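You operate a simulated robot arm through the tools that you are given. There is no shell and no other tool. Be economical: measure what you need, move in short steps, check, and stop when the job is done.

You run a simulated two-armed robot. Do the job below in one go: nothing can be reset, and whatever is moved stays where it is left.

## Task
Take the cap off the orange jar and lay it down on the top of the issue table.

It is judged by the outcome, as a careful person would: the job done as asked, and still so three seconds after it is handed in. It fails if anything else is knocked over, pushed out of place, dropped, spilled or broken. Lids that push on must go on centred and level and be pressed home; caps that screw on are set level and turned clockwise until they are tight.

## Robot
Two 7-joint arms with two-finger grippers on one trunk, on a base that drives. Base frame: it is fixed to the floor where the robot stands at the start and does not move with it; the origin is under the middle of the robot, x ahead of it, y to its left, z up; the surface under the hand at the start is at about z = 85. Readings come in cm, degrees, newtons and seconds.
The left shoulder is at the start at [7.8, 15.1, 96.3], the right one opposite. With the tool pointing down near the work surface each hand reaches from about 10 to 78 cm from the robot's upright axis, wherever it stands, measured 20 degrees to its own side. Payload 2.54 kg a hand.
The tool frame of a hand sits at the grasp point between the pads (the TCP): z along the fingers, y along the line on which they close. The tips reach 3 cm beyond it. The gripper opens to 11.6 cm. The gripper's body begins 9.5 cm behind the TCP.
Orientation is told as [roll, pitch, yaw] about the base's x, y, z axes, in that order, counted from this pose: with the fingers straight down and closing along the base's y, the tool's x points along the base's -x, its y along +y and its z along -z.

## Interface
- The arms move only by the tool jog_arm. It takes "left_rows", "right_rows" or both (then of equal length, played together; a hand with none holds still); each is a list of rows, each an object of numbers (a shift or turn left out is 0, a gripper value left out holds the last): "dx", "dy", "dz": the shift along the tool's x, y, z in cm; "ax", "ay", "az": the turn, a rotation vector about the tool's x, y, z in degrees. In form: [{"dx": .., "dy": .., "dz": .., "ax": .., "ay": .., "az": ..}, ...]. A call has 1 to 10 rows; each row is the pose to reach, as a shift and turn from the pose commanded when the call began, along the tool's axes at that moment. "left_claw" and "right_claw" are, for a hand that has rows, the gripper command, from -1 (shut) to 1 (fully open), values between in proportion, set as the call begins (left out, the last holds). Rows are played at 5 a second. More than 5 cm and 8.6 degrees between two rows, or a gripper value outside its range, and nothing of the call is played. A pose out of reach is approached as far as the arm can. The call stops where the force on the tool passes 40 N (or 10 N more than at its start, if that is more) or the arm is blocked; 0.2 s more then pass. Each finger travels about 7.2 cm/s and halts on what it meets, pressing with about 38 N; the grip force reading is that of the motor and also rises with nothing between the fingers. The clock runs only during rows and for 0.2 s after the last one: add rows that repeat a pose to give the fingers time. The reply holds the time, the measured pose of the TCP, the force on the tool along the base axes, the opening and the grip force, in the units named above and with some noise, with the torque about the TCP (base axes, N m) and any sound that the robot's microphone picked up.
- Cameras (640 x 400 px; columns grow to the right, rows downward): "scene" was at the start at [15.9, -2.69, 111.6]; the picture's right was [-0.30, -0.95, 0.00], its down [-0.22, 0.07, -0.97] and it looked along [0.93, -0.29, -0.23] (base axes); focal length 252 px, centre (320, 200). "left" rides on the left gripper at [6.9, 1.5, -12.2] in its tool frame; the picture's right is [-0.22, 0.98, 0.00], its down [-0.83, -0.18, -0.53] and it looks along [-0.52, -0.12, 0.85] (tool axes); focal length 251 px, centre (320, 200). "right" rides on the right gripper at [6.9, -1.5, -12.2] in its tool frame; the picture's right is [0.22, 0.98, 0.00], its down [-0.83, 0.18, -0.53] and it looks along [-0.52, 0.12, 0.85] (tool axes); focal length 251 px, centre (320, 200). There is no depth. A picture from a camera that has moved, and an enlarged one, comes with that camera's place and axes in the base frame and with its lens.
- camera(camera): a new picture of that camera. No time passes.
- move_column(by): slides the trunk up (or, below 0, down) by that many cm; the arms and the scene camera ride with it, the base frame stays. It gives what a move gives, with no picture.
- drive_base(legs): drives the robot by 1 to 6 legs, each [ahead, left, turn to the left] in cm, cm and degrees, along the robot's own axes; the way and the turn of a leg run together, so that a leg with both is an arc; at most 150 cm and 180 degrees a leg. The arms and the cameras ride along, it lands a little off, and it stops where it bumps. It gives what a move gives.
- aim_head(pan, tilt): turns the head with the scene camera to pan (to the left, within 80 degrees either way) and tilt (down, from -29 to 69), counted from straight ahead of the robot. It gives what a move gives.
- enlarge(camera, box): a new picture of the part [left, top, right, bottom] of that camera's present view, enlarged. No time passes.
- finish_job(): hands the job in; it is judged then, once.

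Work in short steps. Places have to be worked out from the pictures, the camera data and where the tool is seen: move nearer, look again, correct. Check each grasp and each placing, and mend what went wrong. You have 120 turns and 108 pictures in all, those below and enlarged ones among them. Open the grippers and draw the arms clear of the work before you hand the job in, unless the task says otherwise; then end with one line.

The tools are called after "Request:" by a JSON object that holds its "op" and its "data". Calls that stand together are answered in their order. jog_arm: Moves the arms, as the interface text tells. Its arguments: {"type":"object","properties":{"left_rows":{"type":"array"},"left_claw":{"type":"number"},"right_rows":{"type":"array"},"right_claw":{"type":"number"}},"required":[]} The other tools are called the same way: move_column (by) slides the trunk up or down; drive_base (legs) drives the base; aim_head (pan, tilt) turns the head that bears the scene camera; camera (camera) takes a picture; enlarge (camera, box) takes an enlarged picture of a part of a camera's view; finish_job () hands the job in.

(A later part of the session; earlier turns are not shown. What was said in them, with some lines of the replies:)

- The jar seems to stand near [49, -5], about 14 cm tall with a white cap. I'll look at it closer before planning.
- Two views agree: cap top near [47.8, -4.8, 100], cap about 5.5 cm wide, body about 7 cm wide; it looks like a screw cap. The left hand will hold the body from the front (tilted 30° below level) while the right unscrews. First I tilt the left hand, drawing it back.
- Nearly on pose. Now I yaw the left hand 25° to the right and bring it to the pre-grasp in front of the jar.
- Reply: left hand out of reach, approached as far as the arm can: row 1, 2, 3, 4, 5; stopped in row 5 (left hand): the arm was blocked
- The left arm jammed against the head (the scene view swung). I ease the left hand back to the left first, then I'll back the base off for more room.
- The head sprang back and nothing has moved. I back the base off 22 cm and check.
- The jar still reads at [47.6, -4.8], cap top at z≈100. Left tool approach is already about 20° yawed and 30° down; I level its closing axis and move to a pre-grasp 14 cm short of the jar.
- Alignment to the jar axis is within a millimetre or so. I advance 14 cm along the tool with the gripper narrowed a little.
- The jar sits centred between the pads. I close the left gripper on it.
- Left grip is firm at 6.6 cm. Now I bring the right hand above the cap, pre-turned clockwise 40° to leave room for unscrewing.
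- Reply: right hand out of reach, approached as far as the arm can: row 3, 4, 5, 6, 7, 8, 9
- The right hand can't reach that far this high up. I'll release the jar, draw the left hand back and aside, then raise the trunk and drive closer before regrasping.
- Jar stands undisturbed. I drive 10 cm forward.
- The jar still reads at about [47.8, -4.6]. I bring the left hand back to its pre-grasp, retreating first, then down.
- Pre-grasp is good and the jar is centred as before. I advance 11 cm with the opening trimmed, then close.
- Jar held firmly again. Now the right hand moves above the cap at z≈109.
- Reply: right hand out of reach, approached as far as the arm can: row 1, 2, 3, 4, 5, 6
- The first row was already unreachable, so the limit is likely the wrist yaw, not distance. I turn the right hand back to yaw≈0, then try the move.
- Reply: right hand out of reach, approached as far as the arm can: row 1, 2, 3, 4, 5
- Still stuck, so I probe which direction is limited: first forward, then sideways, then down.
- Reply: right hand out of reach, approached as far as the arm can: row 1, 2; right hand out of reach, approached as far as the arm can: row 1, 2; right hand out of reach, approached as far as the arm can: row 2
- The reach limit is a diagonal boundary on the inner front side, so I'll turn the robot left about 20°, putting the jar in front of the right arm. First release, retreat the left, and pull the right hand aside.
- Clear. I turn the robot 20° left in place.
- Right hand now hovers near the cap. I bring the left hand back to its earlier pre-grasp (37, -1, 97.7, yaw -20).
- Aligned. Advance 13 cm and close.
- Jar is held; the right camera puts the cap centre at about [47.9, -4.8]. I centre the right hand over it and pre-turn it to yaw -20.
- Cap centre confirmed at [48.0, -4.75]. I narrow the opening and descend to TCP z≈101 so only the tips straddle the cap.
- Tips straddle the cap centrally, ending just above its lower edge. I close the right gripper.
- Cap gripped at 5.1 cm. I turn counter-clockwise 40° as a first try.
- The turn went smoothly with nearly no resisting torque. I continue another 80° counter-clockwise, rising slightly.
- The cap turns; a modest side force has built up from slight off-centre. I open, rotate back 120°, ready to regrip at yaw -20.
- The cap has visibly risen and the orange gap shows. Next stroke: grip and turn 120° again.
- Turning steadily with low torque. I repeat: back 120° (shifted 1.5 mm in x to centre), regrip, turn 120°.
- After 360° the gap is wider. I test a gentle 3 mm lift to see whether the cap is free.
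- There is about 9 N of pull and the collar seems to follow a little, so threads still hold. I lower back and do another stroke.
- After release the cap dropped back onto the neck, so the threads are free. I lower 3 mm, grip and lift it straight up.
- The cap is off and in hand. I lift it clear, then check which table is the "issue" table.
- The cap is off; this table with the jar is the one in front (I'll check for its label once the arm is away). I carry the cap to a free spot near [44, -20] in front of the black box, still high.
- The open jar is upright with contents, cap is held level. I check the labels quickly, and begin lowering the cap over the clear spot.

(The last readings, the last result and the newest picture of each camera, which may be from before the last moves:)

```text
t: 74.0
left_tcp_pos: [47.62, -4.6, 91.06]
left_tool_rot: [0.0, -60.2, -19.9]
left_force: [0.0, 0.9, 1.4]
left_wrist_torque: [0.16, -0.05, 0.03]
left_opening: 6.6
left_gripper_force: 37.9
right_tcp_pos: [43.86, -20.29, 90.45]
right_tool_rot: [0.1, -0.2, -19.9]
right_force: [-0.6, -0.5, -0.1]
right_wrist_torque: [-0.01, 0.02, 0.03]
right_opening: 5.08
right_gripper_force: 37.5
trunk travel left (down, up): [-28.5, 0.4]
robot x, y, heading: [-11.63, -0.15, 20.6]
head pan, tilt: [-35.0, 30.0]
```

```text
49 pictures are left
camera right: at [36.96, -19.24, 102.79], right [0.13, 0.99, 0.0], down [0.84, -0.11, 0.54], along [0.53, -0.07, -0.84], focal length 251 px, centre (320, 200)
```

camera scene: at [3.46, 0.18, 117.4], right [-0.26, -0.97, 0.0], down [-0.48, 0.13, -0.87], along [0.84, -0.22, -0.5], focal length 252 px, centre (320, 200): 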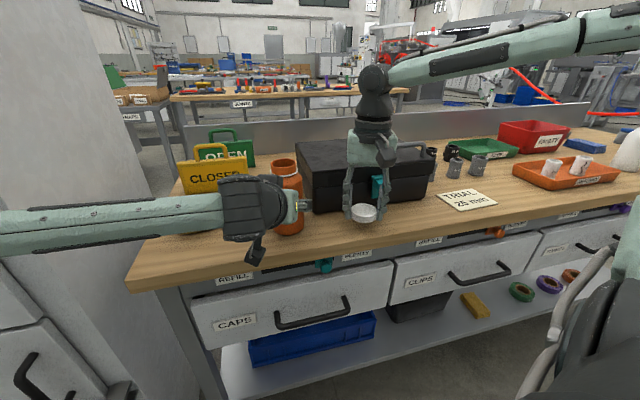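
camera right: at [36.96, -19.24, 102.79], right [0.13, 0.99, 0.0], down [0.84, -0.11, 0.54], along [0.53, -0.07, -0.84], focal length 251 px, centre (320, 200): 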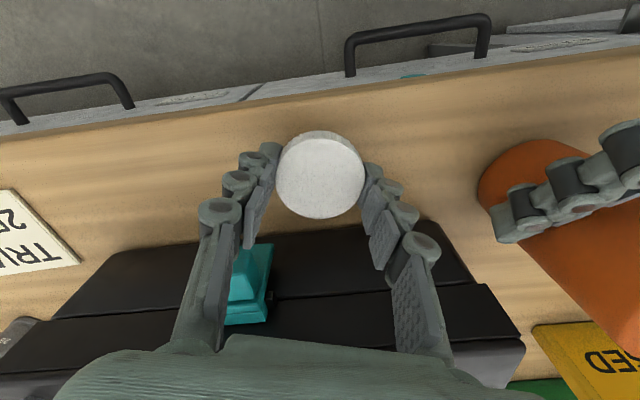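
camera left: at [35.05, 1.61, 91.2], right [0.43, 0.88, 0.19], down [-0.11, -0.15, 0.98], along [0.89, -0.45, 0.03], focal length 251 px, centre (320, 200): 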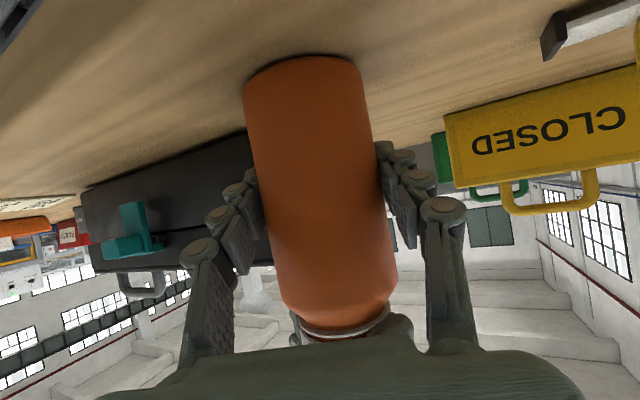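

Hovering about 2 cm above the wood, clear of latch and box. I lower gently until contact.

Request:
{"op": "jog_arm", "data": {"right_rows": [{"dz": 0.7}, {"dz": 1.4}, {"dz": 1.9}, {"dz": 1.9}]}}

Request:
{"op": "jog_arm", "data": {"right_rows": [{"dz": 0.15}, {"dz": 0.3}, {"dz": 0.3}]}}

Request:
{"op": "enlarge", "data": {"camera": "scene", "box": [320, 160, 400, 240]}}

```text
t: 75.0
left_tcp_pos: [47.71, -4.6, 91.15]
left_tool_rot: [0.0, -60.3, -19.9]
left_force: [0.2, -0.3, 0.7]
left_wrist_torque: [0.17, -0.11, -0.05]
left_opening: 6.6
left_gripper_force: 37.6
right_tcp_pos: [44.08, -20.02, 88.63]
right_tool_rot: [0.1, 0.0, -19.8]
right_force: [-0.1, -0.3, 0.0]
right_wrist_torque: [0.01, -0.02, -0.01]
right_opening: 5.1
right_gripper_force: 37.8
trunk travel left (down, up): [-28.5, 0.4]
robot x, y, heading: [-11.82, 0.04, 20.1]
head pan, tilt: [-35.0, 30.0]
```

```text
t: 75.8
left_tcp_pos: [47.58, -4.58, 91.08]
left_tool_rot: [-0.1, -60.3, -19.8]
left_force: [0.6, 0.0, 1.8]
left_wrist_torque: [0.17, -0.07, -0.02]
left_opening: 6.6
left_gripper_force: 38.4
right_tcp_pos: [43.95, -20.09, 88.37]
right_tool_rot: [0.0, 0.0, -19.9]
right_force: [-1.2, 0.7, 0.1]
right_wrist_torque: [0.01, 0.01, 0.02]
right_opening: 5.09
right_gripper_force: 37.6
trunk travel left (down, up): [-28.5, 0.4]
robot x, y, heading: [-11.71, 0.13, 20.0]
head pan, tilt: [-35.0, 30.0]
```

```text
5.00 times, centred on (360, 200) of scene
camera zoom: at [3.46, 0.18, 117.4], right [-0.26, -0.97, 0.0], down [-0.48, 0.13, -0.87], along [0.84, -0.22, -0.5], focal length 1258 px, centre (120, 200)
```

zoom: 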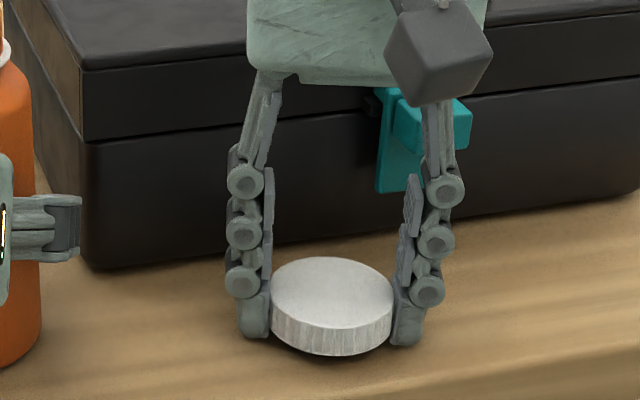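

Nearly down. Another few small steps until force shows.

Request:
{"op": "jog_arm", "data": {"right_rows": [{"dz": 0.1}, {"dz": 0.2}, {"dz": 0.3}, {"dz": 0.3}]}}

```text
t: 76.8
left_tcp_pos: [47.55, -4.63, 91.1]
left_tool_rot: [0.0, -60.3, -20.0]
left_force: [0.8, 1.2, 1.6]
left_wrist_torque: [0.24, -0.07, -0.03]
left_opening: 6.59
left_gripper_force: 38.2
right_tcp_pos: [43.98, -20.14, 88.11]
right_tool_rot: [0.1, -0.2, -19.9]
right_force: [-0.2, -0.2, 0.0]
right_wrist_torque: [0.01, 0.01, 0.0]
right_opening: 5.1
right_gripper_force: 38.2
trunk travel left (down, up): [-28.5, 0.4]
robot x, y, heading: [-11.66, 0.08, 20.2]
head pan, tilt: [-35.0, 30.0]
```

No contact yet; continue.

Request:
{"op": "jog_arm", "data": {"right_rows": [{"dz": 0.1}, {"dz": 0.2}, {"dz": 0.2}]}}

Request:
{"op": "jog_arm", "data": {"right_rows": [{"dz": 0.1}, {"dz": 0.2}, {"dz": 0.2}]}}

Request:
{"op": "enlarge", "data": {"camera": "scene", "box": [320, 160, 400, 240]}}

```text
t: 77.6
left_tcp_pos: [47.62, -4.48, 91.1]
left_tool_rot: [0.1, -60.2, -19.8]
left_force: [1.8, 0.9, 0.8]
left_wrist_torque: [0.12, -0.15, -0.02]
left_opening: 6.58
left_gripper_force: 38.1
right_tcp_pos: [43.99, -20.07, 87.99]
right_tool_rot: [0.2, -0.1, -19.9]
right_force: [-0.1, 1.0, 1.3]
right_wrist_torque: [-0.07, 0.09, 0.02]
right_opening: 5.1
right_gripper_force: 37.7
trunk travel left (down, up): [-28.5, 0.4]
robot x, y, heading: [-11.86, 0.5, 20.2]
head pan, tilt: [-35.0, 30.0]
```

```text
t: 78.4
left_tcp_pos: [47.55, -4.6, 91.14]
left_tool_rot: [0.0, -60.2, -19.9]
left_force: [1.7, -0.2, -0.1]
left_wrist_torque: [-0.01, 0.04, 0.02]
left_opening: 6.58
left_gripper_force: 38.2
right_tcp_pos: [43.91, -20.14, 87.91]
right_tool_rot: [0.1, -0.4, -19.9]
right_force: [-0.9, -2.9, 19.0]
right_wrist_torque: [-0.48, 0.3, -0.02]
right_opening: 5.1
right_gripper_force: 37.8
trunk travel left (down, up): [-28.5, 0.4]
robot x, y, heading: [-11.75, 0.2, 20.2]
head pan, tilt: [-35.0, 30.0]
```

```text
5.00 times, centred on (360, 200) of scene
camera zoom: at [3.34, 0.21, 117.43], right [-0.26, -0.97, 0.0], down [-0.48, 0.13, -0.87], along [0.84, -0.22, -0.5], focal length 1258 px, centre (120, 200)
```

zoom: 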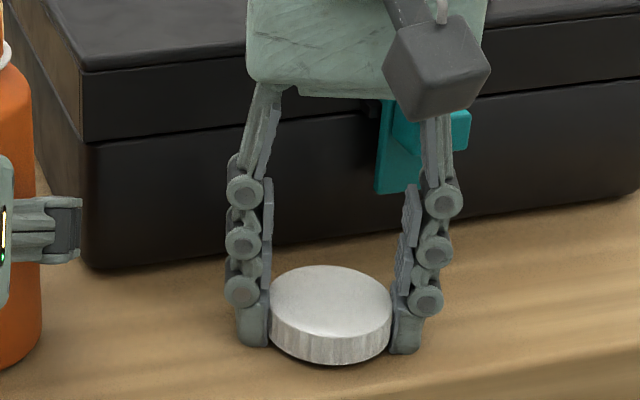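

The cap is seated on the wood (19 N). I ease off 1.5 mm, open the fingers, then lift clear.

Request:
{"op": "jog_arm", "data": {"right_rows": [{"dz": -0.15}, {"dz": -0.15}]}}

Request:
{"op": "jog_arm", "data": {"right_rows": [{"dz": 0}, {"dz": 0}, {"dz": 0}], "right_claw": 0.5}}

Request:
{"op": "jog_arm", "data": {"right_rows": [{"dz": -2}, {"dz": -5}, {"dz": -9}, {"dz": -13}, {"dz": -17}, {"dz": -20}, {"dz": -20}]}}

Request:
{"op": "camera", "data": {"camera": "right"}}

Request:
{"op": "camera", "data": {"camera": "scene"}}

```text
t: 79.0
left_tcp_pos: [47.65, -4.6, 91.12]
left_tool_rot: [0.0, -60.2, -19.9]
left_force: [0.2, -0.4, 0.1]
left_wrist_torque: [0.0, -0.02, 0.01]
left_opening: 6.57
left_gripper_force: 38.1
right_tcp_pos: [43.99, -20.04, 87.83]
right_tool_rot: [0.1, -0.1, -19.9]
right_force: [2.5, -3.2, 13.8]
right_wrist_torque: [-0.4, 0.09, 0.06]
right_opening: 5.11
right_gripper_force: 38.6
trunk travel left (down, up): [-28.5, 0.4]
robot x, y, heading: [-11.77, -0.3, 19.9]
head pan, tilt: [-35.0, 30.0]
```

```text
t: 79.8
left_tcp_pos: [47.74, -4.65, 91.17]
left_tool_rot: [0.0, -60.3, -19.9]
left_force: [-0.7, -0.7, -0.5]
left_wrist_torque: [0.07, -0.03, -0.02]
left_opening: 6.59
left_gripper_force: 38.1
right_tcp_pos: [43.96, -20.11, 87.79]
right_tool_rot: [0.1, 0.0, -19.9]
right_force: [0.0, 0.3, -0.2]
right_wrist_torque: [-0.02, -0.03, -0.02]
right_opening: 8.71
right_gripper_force: 0.1
trunk travel left (down, up): [-28.5, 0.4]
robot x, y, heading: [-12.12, 0.16, 20.2]
head pan, tilt: [-35.0, 30.0]
```

```text
t: 81.4
left_tcp_pos: [47.49, -4.64, 91.03]
left_tool_rot: [0.0, -60.2, -19.9]
left_force: [-0.4, 1.1, 1.0]
left_wrist_torque: [0.23, -0.06, 0.09]
left_opening: 6.61
left_gripper_force: 37.7
right_tcp_pos: [43.98, -20.13, 107.98]
right_tool_rot: [0.1, 0.0, -19.9]
right_force: [-0.1, 0.4, 0.0]
right_wrist_torque: [0.01, 0.01, -0.01]
right_opening: 8.71
right_gripper_force: 0.0
trunk travel left (down, up): [-28.5, 0.4]
robot x, y, heading: [-11.91, 0.07, 20.0]
head pan, tilt: [-35.0, 30.0]
```

```text
46 pictures are left
camera right: at [37.06, -19.16, 120.22], right [0.13, 0.99, 0.0], down [0.84, -0.11, 0.53], along [0.53, -0.07, -0.84], focal length 251 px, centre (320, 200)
```

right: 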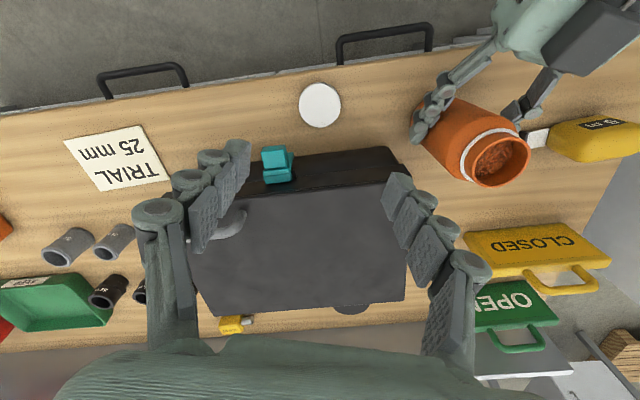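

```text
45 pictures are left
camera scene: at [3.44, 0.19, 117.4], right [-0.26, -0.97, 0.0], down [-0.48, 0.13, -0.87], along [0.84, -0.22, -0.5], focal length 252 px, centre (320, 200)
```

scene: 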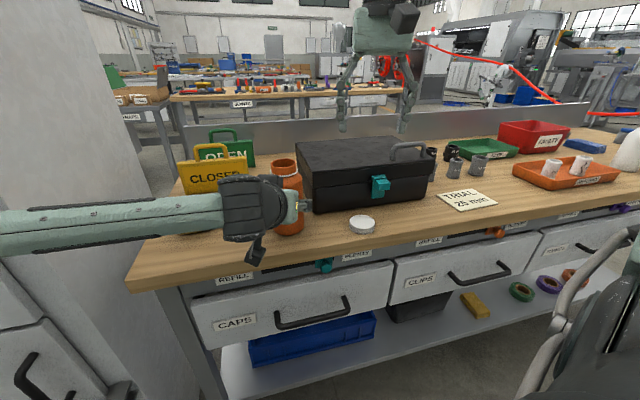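

The cap lies flat on the table. Now I release the jar and retreat the left hand.

Request:
{"op": "jog_arm", "data": {"left_rows": [{"dz": 0}, {"dz": 0}, {"dz": 0}], "left_claw": 0.75}}

Request:
{"op": "jog_arm", "data": {"left_rows": [{"dz": -2.5}, {"dz": -6}, {"dz": -9.5}, {"dz": -13}, {"dz": -16.5}, {"dz": -16.5}]}}

Request:
{"op": "camera", "data": {"camera": "scene"}}

Request:
{"op": "camera", "data": {"camera": "right"}}

```text
t: 82.2
left_tcp_pos: [47.74, -4.56, 90.99]
left_tool_rot: [-0.1, -60.3, -19.9]
left_force: [0.3, -1.4, 1.0]
left_wrist_torque: [0.03, 0.0, 0.01]
left_opening: 10.15
left_gripper_force: 0.0
right_tcp_pos: [43.96, -20.06, 107.87]
right_tool_rot: [0.1, -0.1, -19.8]
right_force: [0.1, -0.4, -0.2]
right_wrist_torque: [-0.01, 0.02, 0.01]
right_opening: 8.72
right_gripper_force: 0.0
trunk travel left (down, up): [-28.5, 0.4]
robot x, y, heading: [-11.89, 0.05, 19.8]
head pan, tilt: [-35.0, 30.0]
```

```text
t: 83.6
left_tcp_pos: [34.01, 0.2, 99.33]
left_tool_rot: [0.1, -60.3, -19.9]
left_force: [0.6, 0.0, -0.3]
left_wrist_torque: [-0.01, -0.03, 0.04]
left_opening: 10.16
left_gripper_force: 0.0
right_tcp_pos: [43.96, -20.13, 107.89]
right_tool_rot: [0.1, 0.0, -20.0]
right_force: [0.7, 0.5, 0.4]
right_wrist_torque: [0.04, -0.02, 0.0]
right_opening: 8.71
right_gripper_force: 0.1
trunk travel left (down, up): [-28.5, 0.4]
robot x, y, heading: [-11.35, 0.2, 20.2]
head pan, tilt: [-35.0, 30.0]
```

```text
44 pictures are left
camera scene: at [3.48, 0.17, 117.39], right [-0.26, -0.97, 0.0], down [-0.48, 0.13, -0.87], along [0.84, -0.22, -0.5], focal length 252 px, centre (320, 200)
```

scene: 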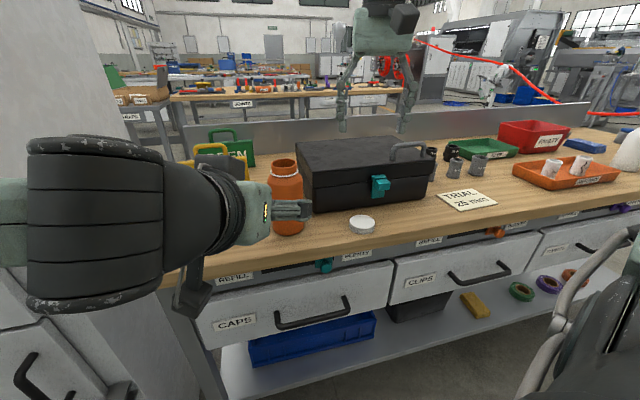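

```text
43 pictures are left
camera right: at [37.11, -19.18, 120.16], right [0.13, 0.99, 0.0], down [0.84, -0.11, 0.53], along [0.53, -0.07, -0.84], focal length 251 px, centre (320, 200)
```

right: 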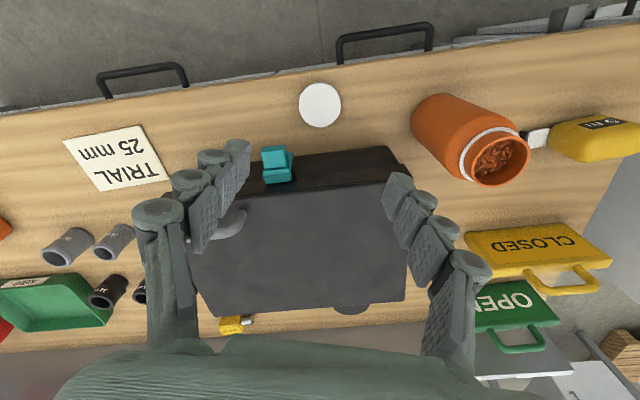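

Jar upright and unmoved, cap flat. I back the robot off to draw the arms clear, and check the table's label and the final scene.

Request:
{"op": "drive_base", "data": {"legs": [[-16, 0, 0]]}}

Request:
{"op": "aim_head", "data": {"pan": -45, "tilt": 20}}

Request:
{"op": "camera", "data": {"camera": "scene"}}

Request:
{"op": "enlarge", "data": {"camera": "scene", "box": [140, 120, 380, 270]}}

```text
t: 85.1
left_tcp_pos: [18.97, -5.31, 99.37]
left_tool_rot: [0.1, -60.4, -19.9]
left_force: [1.2, 0.2, 0.9]
left_wrist_torque: [-0.01, 0.02, 0.02]
left_opening: 10.12
left_gripper_force: 0.2
right_tcp_pos: [28.9, -25.58, 107.85]
right_tool_rot: [0.1, -0.1, -19.8]
right_force: [-0.1, -0.5, -0.2]
right_wrist_torque: [0.01, -0.03, 0.02]
right_opening: 8.67
right_gripper_force: 0.0
trunk travel left (down, up): [-28.5, 0.4]
robot x, y, heading: [-27.05, -5.45, 20.1]
head pan, tilt: [-35.0, 30.0]
```

```text
t: 85.8
left_tcp_pos: [19.01, -5.29, 99.22]
left_tool_rot: [0.0, -60.3, -19.9]
left_force: [0.4, 0.3, -0.5]
left_wrist_torque: [0.02, -0.01, -0.01]
left_opening: 10.18
left_gripper_force: 0.0
right_tcp_pos: [28.9, -25.53, 107.77]
right_tool_rot: [0.1, -0.1, -19.8]
right_force: [-0.3, 0.4, 0.0]
right_wrist_torque: [0.01, -0.01, 0.0]
right_opening: 8.71
right_gripper_force: 0.0
trunk travel left (down, up): [-28.5, 0.4]
robot x, y, heading: [-26.78, -5.62, 20.2]
head pan, tilt: [-45.0, 20.0]
```

```text
42 pictures are left
camera scene: at [-11.87, -6.92, 119.0], right [-0.42, -0.91, 0.0], down [-0.31, 0.14, -0.94], along [0.85, -0.39, -0.34], focal length 252 px, centre (320, 200)
```

scene: 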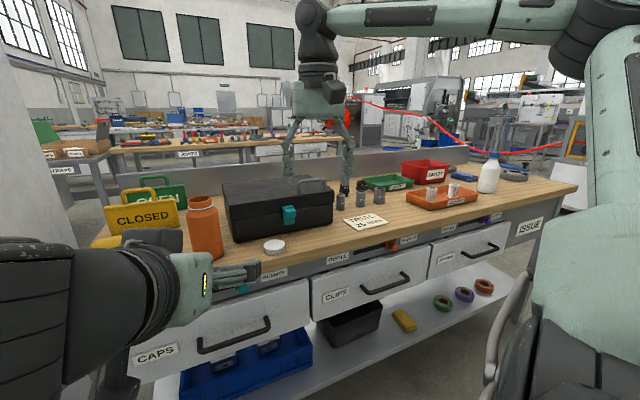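

```text
2.67 times, centred on (260, 195) of scene
camera zoom: at [-11.87, -6.92, 119.0], right [-0.42, -0.91, 0.0], down [-0.31, 0.14, -0.94], along [0.85, -0.39, -0.34], focal length 671 px, centre (480, 213)
```

zoom: 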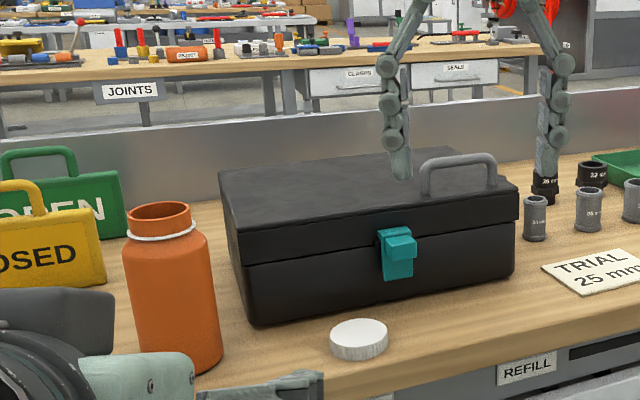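

The table carries the ISSUE label. The cap lies flat on it, the jar is upright, nothing else has moved, and both grippers are open and clear, so I hand in.

Request:
{"op": "finish_job", "data": {}}

```text
The job is handed in.
```

I unscrewed the cap from the orange jar and laid it flat on top of the issue table. The jar is still upright with its contents inside, nothing else was disturbed, and both arms are clear.
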